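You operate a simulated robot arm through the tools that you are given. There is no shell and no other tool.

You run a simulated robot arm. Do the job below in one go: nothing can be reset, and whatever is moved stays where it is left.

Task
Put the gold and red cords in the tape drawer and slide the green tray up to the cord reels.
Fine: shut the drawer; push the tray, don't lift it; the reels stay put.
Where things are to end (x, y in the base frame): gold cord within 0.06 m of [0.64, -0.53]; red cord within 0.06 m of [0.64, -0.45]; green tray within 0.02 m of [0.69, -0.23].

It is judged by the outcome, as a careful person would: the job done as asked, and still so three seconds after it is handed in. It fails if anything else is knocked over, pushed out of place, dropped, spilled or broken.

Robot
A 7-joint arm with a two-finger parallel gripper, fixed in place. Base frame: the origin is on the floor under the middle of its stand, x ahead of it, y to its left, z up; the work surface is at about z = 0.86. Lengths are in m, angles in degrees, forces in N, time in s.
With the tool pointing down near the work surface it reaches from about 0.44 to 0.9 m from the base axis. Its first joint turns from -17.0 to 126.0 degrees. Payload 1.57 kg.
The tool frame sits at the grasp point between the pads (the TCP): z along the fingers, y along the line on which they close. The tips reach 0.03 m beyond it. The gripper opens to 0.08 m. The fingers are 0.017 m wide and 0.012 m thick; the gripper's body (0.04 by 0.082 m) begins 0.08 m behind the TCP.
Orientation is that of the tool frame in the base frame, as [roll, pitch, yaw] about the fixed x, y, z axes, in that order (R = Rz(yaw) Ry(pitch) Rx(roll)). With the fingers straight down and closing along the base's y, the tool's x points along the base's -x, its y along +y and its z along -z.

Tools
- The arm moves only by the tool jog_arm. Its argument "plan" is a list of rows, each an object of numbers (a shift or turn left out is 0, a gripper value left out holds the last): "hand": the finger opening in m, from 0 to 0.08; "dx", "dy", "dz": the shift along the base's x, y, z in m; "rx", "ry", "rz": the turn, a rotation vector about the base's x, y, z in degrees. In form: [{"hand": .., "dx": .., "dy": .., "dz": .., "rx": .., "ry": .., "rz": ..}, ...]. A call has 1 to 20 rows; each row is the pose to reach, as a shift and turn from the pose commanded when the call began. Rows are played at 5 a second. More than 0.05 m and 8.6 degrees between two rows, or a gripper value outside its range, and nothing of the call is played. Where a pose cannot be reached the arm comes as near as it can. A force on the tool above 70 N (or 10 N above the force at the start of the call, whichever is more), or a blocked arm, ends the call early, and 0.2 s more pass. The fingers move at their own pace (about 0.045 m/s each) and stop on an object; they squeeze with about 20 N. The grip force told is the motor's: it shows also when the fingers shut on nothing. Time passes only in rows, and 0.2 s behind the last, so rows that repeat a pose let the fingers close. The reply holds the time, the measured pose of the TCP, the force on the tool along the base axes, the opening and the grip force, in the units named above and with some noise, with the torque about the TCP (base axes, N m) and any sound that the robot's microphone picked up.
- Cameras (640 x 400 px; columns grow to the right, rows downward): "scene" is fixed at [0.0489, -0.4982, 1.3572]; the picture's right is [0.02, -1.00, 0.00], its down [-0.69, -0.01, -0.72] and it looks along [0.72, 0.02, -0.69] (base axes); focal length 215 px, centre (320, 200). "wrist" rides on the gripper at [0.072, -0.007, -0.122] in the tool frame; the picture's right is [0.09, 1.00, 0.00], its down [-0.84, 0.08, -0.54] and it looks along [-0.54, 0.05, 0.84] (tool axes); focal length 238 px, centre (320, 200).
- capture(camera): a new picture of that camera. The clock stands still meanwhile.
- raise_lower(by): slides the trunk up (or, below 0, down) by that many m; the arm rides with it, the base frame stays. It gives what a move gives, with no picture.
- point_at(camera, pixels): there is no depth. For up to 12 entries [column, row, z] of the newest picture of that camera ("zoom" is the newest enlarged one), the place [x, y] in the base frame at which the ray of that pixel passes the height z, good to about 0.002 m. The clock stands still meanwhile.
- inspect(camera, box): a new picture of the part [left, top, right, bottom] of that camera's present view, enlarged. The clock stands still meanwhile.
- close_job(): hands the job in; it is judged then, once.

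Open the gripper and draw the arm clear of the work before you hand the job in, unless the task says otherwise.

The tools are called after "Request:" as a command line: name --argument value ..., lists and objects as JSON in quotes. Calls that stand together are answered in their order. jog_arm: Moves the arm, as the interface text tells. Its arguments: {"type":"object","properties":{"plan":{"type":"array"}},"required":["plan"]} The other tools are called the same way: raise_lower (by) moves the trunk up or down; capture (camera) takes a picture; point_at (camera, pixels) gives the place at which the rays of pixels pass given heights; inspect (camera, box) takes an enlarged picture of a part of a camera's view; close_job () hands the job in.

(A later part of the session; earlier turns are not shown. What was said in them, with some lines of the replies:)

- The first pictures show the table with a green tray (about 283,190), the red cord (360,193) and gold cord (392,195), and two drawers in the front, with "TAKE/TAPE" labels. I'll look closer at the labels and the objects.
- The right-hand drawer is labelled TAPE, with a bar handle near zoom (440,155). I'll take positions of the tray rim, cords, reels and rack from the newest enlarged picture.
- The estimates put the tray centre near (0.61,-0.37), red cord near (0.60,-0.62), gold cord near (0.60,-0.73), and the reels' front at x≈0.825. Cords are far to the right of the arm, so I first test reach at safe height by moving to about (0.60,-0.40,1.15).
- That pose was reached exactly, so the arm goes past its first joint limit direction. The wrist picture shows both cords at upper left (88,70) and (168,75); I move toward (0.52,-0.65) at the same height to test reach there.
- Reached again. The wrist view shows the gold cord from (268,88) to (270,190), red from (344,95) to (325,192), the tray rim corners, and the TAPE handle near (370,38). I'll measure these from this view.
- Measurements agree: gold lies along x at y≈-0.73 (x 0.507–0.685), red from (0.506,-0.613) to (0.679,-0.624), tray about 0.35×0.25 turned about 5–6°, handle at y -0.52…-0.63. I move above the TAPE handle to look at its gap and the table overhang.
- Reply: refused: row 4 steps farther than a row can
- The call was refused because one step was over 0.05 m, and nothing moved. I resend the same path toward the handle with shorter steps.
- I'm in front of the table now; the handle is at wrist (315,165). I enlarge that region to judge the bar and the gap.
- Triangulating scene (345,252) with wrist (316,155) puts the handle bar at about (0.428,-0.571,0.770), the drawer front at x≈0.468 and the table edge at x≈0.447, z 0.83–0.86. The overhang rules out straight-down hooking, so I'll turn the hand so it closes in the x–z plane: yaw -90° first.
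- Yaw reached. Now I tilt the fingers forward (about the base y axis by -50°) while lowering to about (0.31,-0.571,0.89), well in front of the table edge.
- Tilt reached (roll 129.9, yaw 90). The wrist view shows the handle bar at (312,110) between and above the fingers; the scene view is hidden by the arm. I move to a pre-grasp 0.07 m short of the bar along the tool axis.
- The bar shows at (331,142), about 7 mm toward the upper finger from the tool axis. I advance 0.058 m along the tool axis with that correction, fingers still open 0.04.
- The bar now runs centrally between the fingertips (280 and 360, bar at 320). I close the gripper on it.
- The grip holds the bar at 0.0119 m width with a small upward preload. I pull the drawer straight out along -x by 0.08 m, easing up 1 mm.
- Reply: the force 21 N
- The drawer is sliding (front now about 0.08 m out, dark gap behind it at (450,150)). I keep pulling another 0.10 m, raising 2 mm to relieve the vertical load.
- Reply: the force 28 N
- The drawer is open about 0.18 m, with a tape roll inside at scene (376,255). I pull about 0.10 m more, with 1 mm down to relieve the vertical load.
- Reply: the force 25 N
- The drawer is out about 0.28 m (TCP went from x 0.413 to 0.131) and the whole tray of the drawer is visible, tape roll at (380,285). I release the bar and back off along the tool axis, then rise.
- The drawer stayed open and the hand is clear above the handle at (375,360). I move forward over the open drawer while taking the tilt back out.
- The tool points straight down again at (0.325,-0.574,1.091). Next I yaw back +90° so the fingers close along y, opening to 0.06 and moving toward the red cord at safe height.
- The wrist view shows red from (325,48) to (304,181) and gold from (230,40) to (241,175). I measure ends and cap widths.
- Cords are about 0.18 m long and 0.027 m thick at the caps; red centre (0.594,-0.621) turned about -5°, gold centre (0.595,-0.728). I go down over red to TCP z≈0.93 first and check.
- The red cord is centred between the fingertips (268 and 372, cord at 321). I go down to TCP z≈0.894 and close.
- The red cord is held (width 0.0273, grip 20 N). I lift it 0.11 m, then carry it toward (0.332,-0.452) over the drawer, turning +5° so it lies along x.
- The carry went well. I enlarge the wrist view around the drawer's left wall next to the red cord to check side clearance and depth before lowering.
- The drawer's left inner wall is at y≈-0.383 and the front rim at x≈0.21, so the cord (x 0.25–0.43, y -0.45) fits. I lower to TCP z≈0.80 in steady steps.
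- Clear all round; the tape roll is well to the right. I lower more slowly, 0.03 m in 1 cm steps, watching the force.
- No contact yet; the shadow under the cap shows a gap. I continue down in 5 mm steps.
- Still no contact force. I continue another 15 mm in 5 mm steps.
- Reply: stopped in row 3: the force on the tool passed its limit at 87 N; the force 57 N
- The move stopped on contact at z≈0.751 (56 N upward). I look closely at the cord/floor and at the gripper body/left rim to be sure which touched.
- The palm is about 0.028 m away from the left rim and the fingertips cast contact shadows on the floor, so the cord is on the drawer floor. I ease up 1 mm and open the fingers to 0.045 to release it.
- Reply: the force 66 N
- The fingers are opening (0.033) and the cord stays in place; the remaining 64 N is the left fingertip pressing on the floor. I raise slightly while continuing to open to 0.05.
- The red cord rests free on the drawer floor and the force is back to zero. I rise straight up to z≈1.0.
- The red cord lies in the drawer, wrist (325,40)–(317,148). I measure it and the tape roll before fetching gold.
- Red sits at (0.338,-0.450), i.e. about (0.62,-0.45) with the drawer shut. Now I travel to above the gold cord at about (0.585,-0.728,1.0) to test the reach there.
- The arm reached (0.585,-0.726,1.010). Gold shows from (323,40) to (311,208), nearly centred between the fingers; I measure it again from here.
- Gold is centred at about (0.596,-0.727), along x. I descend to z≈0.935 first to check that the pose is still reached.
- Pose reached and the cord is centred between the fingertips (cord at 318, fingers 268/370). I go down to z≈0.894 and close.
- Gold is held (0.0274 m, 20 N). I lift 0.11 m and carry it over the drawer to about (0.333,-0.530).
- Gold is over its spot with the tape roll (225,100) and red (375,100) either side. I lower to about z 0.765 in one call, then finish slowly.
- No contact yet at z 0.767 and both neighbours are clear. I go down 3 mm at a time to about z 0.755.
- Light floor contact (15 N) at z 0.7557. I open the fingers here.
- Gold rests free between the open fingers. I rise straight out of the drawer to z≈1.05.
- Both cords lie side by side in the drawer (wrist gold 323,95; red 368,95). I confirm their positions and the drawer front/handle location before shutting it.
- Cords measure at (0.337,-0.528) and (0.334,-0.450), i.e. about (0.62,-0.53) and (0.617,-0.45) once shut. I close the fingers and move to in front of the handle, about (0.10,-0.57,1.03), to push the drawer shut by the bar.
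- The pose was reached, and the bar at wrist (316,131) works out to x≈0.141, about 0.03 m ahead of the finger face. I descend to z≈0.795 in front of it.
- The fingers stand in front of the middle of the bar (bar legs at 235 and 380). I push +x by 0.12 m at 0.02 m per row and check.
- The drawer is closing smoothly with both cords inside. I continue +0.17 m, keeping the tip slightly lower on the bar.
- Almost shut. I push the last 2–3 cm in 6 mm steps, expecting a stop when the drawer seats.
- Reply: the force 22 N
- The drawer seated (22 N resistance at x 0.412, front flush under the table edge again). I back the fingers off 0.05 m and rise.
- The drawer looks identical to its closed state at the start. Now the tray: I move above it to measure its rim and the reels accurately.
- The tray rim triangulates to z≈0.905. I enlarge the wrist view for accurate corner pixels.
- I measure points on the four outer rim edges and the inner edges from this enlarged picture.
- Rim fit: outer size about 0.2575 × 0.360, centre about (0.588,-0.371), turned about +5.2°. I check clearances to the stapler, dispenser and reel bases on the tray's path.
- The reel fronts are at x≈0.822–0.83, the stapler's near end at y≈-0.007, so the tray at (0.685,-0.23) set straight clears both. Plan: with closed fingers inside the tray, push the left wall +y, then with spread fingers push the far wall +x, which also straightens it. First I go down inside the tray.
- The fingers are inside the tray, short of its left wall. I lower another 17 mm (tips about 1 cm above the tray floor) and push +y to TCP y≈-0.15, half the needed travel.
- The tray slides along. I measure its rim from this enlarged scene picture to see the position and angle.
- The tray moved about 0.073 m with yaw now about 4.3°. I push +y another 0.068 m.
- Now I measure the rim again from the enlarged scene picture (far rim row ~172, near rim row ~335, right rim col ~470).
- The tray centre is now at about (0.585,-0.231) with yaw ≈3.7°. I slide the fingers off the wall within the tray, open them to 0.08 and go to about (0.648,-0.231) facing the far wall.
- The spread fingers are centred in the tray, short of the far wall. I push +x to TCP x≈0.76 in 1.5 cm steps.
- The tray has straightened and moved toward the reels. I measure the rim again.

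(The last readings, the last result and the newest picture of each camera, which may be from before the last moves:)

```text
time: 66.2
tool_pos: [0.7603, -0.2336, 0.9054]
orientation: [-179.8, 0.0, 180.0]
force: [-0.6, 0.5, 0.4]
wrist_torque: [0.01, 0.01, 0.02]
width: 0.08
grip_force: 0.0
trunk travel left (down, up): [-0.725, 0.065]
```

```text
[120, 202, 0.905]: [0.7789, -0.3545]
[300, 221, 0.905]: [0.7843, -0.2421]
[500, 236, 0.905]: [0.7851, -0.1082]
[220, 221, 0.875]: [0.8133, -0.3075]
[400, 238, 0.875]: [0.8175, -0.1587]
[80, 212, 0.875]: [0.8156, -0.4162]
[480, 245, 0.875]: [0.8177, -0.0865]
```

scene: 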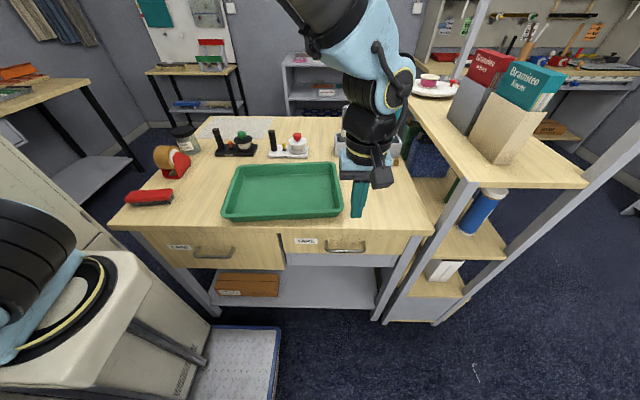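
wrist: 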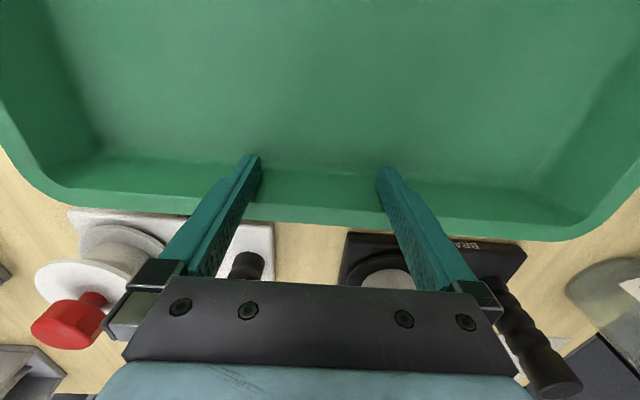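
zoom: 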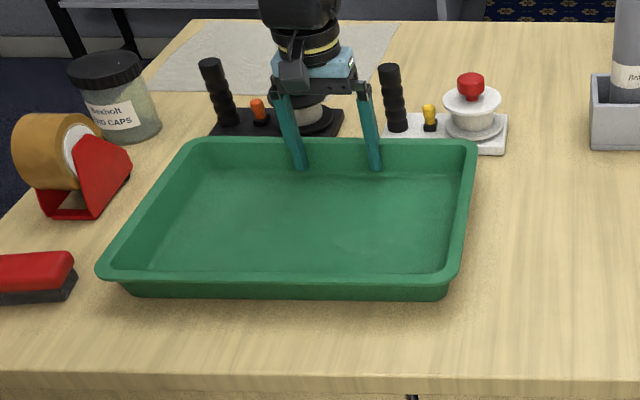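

The tray now sits straight (yaw ≈0.5°) at about (0.655,-0.227); far rim x≈0.783, reels' front x≈0.82. I push +x another 0.03 m in small steps.

Request:
jog_arm --plan '[{"dx": 0.007}, {"dx": 0.014}, {"dx": 0.02}, {"dx": 0.026}, {"dx": 0.03}, {"dx": 0.03}]'

Request:
capture --camera "wrist"

Request:
inspect --camera "scene" --box '[150, 110, 350, 235]'

```text
time: 67.6
tool_pos: [0.7897, -0.2326, 0.9074]
orientation: [-179.9, 0.1, 180.0]
force: [-0.7, 0.0, 0.1]
wrist_torque: [-0.01, 0.01, 0.0]
width: 0.0802
grip_force: 0.0
trunk travel left (down, up): [-0.725, 0.065]
```

```text
taken
```

wrist: 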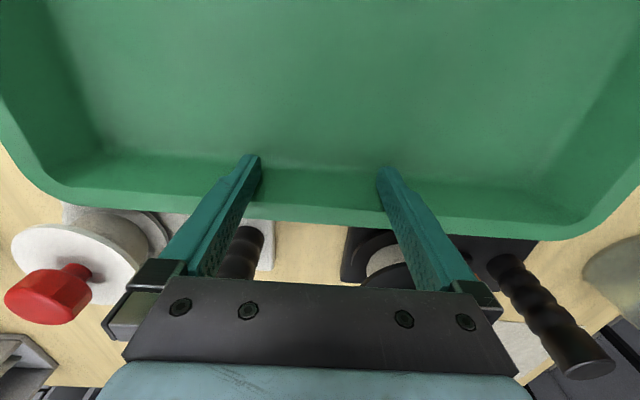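

```text
3.20 times, centred on (250, 172) of scene
```

zoom: 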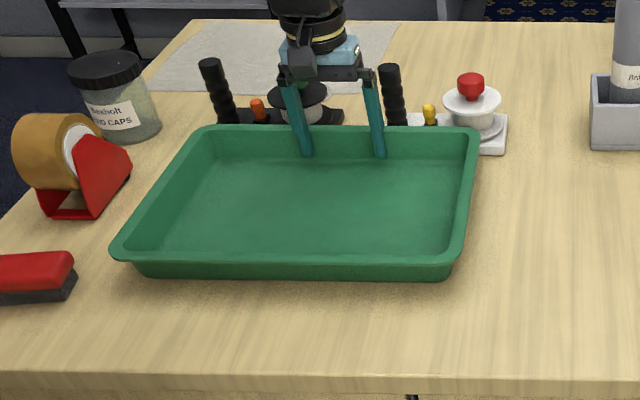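

The reels look unmoved (handles still at (215,90) and (392,95)). I measure the tray rim again.

Request:
point_at --camera "zoom" --pixels '[[230, 126, 0.905], [450, 126, 0.905], [150, 259, 0.905], [430, 265, 0.905], [479, 160, 0.905], [465, 240, 0.905], [125, 228, 0.905], [165, 172, 0.905]]'

Request:
point_at --camera "wrist" --pixels '[[120, 205, 0.905], [300, 223, 0.905], [500, 237, 0.905], [8, 130, 0.905], [628, 190, 0.905]]'

```text
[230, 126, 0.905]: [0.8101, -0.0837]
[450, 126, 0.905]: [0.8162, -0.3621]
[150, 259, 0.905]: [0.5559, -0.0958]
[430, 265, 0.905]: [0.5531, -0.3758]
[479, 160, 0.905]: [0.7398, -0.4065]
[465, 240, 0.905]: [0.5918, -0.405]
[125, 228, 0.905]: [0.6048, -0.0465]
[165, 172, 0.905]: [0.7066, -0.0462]
```

```text
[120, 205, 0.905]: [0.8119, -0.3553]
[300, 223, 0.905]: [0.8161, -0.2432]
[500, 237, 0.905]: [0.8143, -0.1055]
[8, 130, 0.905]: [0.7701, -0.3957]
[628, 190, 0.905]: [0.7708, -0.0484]
```

Tray centre is now about (0.684,-0.226), yaw near 0 and a small gap to the reels: within tolerance. I move the fingers back off the wall and rise straight up.

Request:
jog_arm --plan '[{"dx": -0.02}, {"dx": -0.05}, {"dx": -0.07, "dz": 0.03}, {"dx": -0.075, "dz": 0.075}, {"dx": -0.08, "dz": 0.12}, {"dx": -0.09, "dz": 0.165}, {"dx": -0.1, "dz": 0.21}, {"dx": -0.115, "dz": 0.25}]'

Request:
capture --camera "wrist"

Request:
capture --camera "scene"

```text
time: 69.4
tool_pos: [0.6771, -0.2332, 1.158]
orientation: [-179.8, -0.1, -180.0]
force: [0.9, -0.2, -0.9]
wrist_torque: [0.0, 0.02, 0.04]
width: 0.0801
grip_force: 0.1
trunk travel left (down, up): [-0.725, 0.065]
```

```text
taken
```

wrist: 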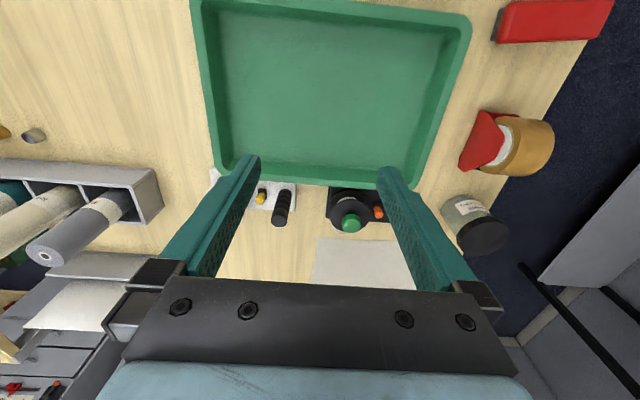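

```text
taken
```

scene: 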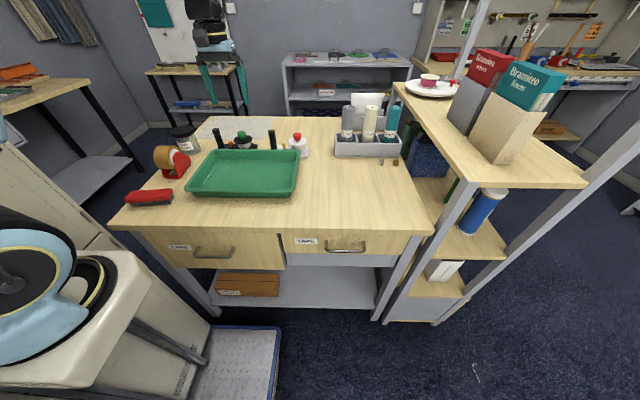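

All objects look in place and the drawer is shut. I pull back a little to see the whole tray from above for a final measurement.

Request:
jog_arm --plan '[{"dx": -0.04, "dz": 0.01}, {"dx": -0.08, "dz": 0.02, "dy": 0.01}, {"dx": -0.12, "dz": 0.02, "dy": 0.02}, {"dx": -0.15, "dz": 0.02, "dy": 0.02}]'

Request:
inspect --camera "wrist" --box '[170, 60, 470, 260]'

Request:
inspect --camera "scene" --box '[110, 100, 450, 310]'

```text
time: 70.4
tool_pos: [0.5251, -0.2129, 1.1783]
orientation: [-179.8, 0.0, -179.9]
force: [-0.5, 0.1, -0.2]
wrist_torque: [0.02, 0.03, -0.03]
width: 0.0798
grip_force: 0.1
trunk travel left (down, up): [-0.725, 0.065]
```

```text
2.00 times, centred on (320, 160) of wrist
```

zoom: 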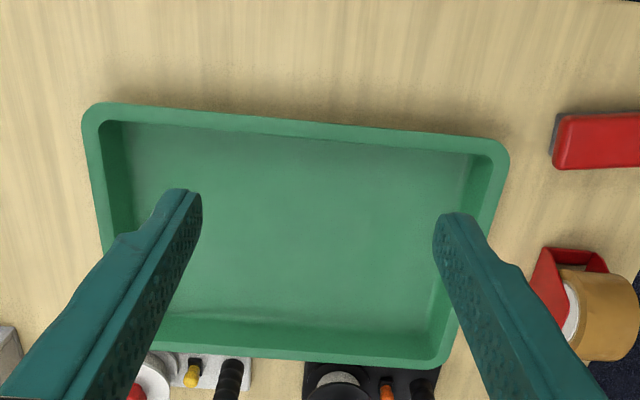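

```text
1.88 times, centred on (280, 205) of scene
```

zoom: 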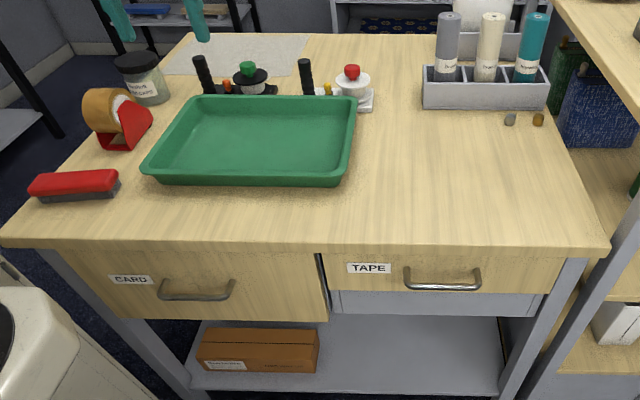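

The tray sits just short of both reels and the drawer is shut. I take a fresh wrist picture and measure the four rim edges once more.

Request:
capture --camera "wrist"

Request:
point_at --camera "wrist" --pixels '[[235, 113, 0.905], [385, 126, 0.905], [202, 135, 0.905], [209, 170, 0.905], [413, 148, 0.905], [395, 210, 0.905], [260, 233, 0.905], [360, 243, 0.905]]'

```text
taken
```

wrist: 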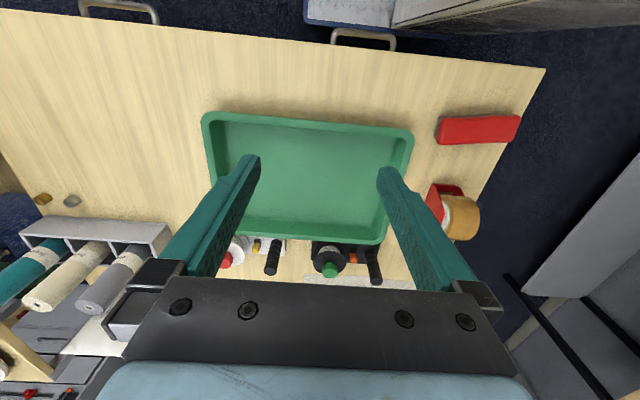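

```text
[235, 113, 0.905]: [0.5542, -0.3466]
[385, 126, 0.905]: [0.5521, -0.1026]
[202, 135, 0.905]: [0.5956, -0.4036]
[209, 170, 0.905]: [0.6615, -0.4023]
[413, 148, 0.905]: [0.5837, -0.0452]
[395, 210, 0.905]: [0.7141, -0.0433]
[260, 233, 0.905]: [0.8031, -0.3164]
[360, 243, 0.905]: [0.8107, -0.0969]
```

Edges give a centre of about (0.682,-0.225), yaw ≈0–1°, roughly 1 cm or less from the target, and the reels have not shifted. I draw the arm up and away to the left with the gripper open.

Request:
jog_arm --plan '[{"dz": 0.03, "dy": 0.02}, {"dz": 0.06, "dy": 0.05}, {"dz": 0.08, "dy": 0.09}, {"dz": 0.09, "dy": 0.13}, {"dz": 0.09, "dy": 0.17, "dx": -0.01}, {"dz": 0.09, "dy": 0.2, "dx": -0.02}, {"dz": 0.09, "dy": 0.2, "dx": -0.02, "hand": 0.08}]'

Request:
capture --camera "scene"

Request:
inspect --camera "scene" --box '[110, 100, 450, 310]'

```text
time: 72.0
tool_pos: [0.5057, -0.0128, 1.2666]
orientation: [-179.8, 0.1, -180.0]
force: [0.2, -1.3, -0.1]
wrist_torque: [0.0, 0.01, 0.05]
width: 0.0802
grip_force: 0.1
trunk travel left (down, up): [-0.725, 0.065]
```

```text
taken
```

scene: 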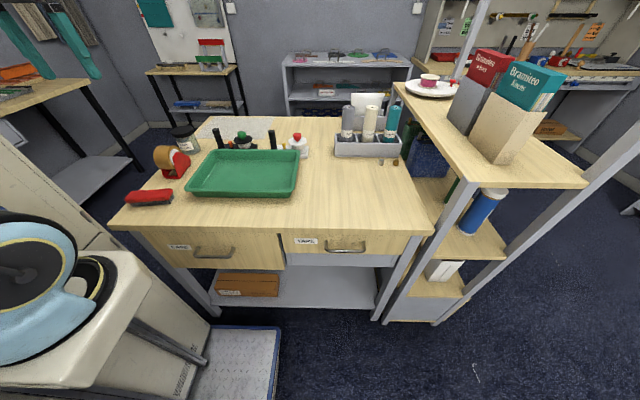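

```text
1.88 times, centred on (280, 205) of scene
```

zoom: 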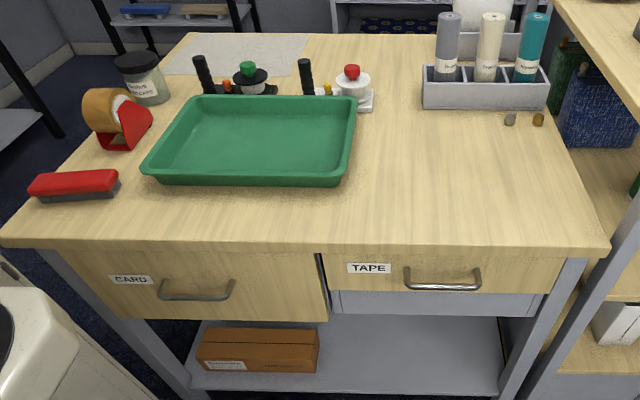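

The final scene shows the drawer shut (handle at the same spot, scene row ≈247), the tray against the reels, everything else in place, and the arm clear with the gripper open. I hand the job in.

Request:
close_job

```text
The job is handed in.
```

I put both cords in the tape drawer and shut it, and pushed the green tray up to the reels. I've handed the job in, but no verdict has come back yet.

| Item | Where it ended (my estimate) | Target | Distance off |
|---|---|---|---|
| Gold cord | (0.62, -0.53) | [0.64, -0.53] | about 0.02 m (0.06 allowed) |
| Red cord | (0.62, -0.45) | [0.64, -0.45] | about 0.02 m (0.06 allowed) |
| Green tray | (0.68, -0.225) | [0.69, -0.23] | about 0.01 m (0.02 allowed) |

- **Cords:** I measured them while the drawer was open and added how far I had pulled it out. I did not see them again after it was shut.
- **Tray:** it was pushed from inside its walls, never lifted. It sits straight, with a gap of roughly 1 cm to the reels.
- **Everything else:** in the last picture the reels, stapler, tape dispenser, jar and rack look where they started. The tape roll in the drawer was clear of both cords when I last saw it.
- **Hard contact:** when I set the red cord down, the fingers pressed the drawer floor at up to 87 N and the move stopped itself. I saw no damage.

The gripper is open and the arm is clear of the table.
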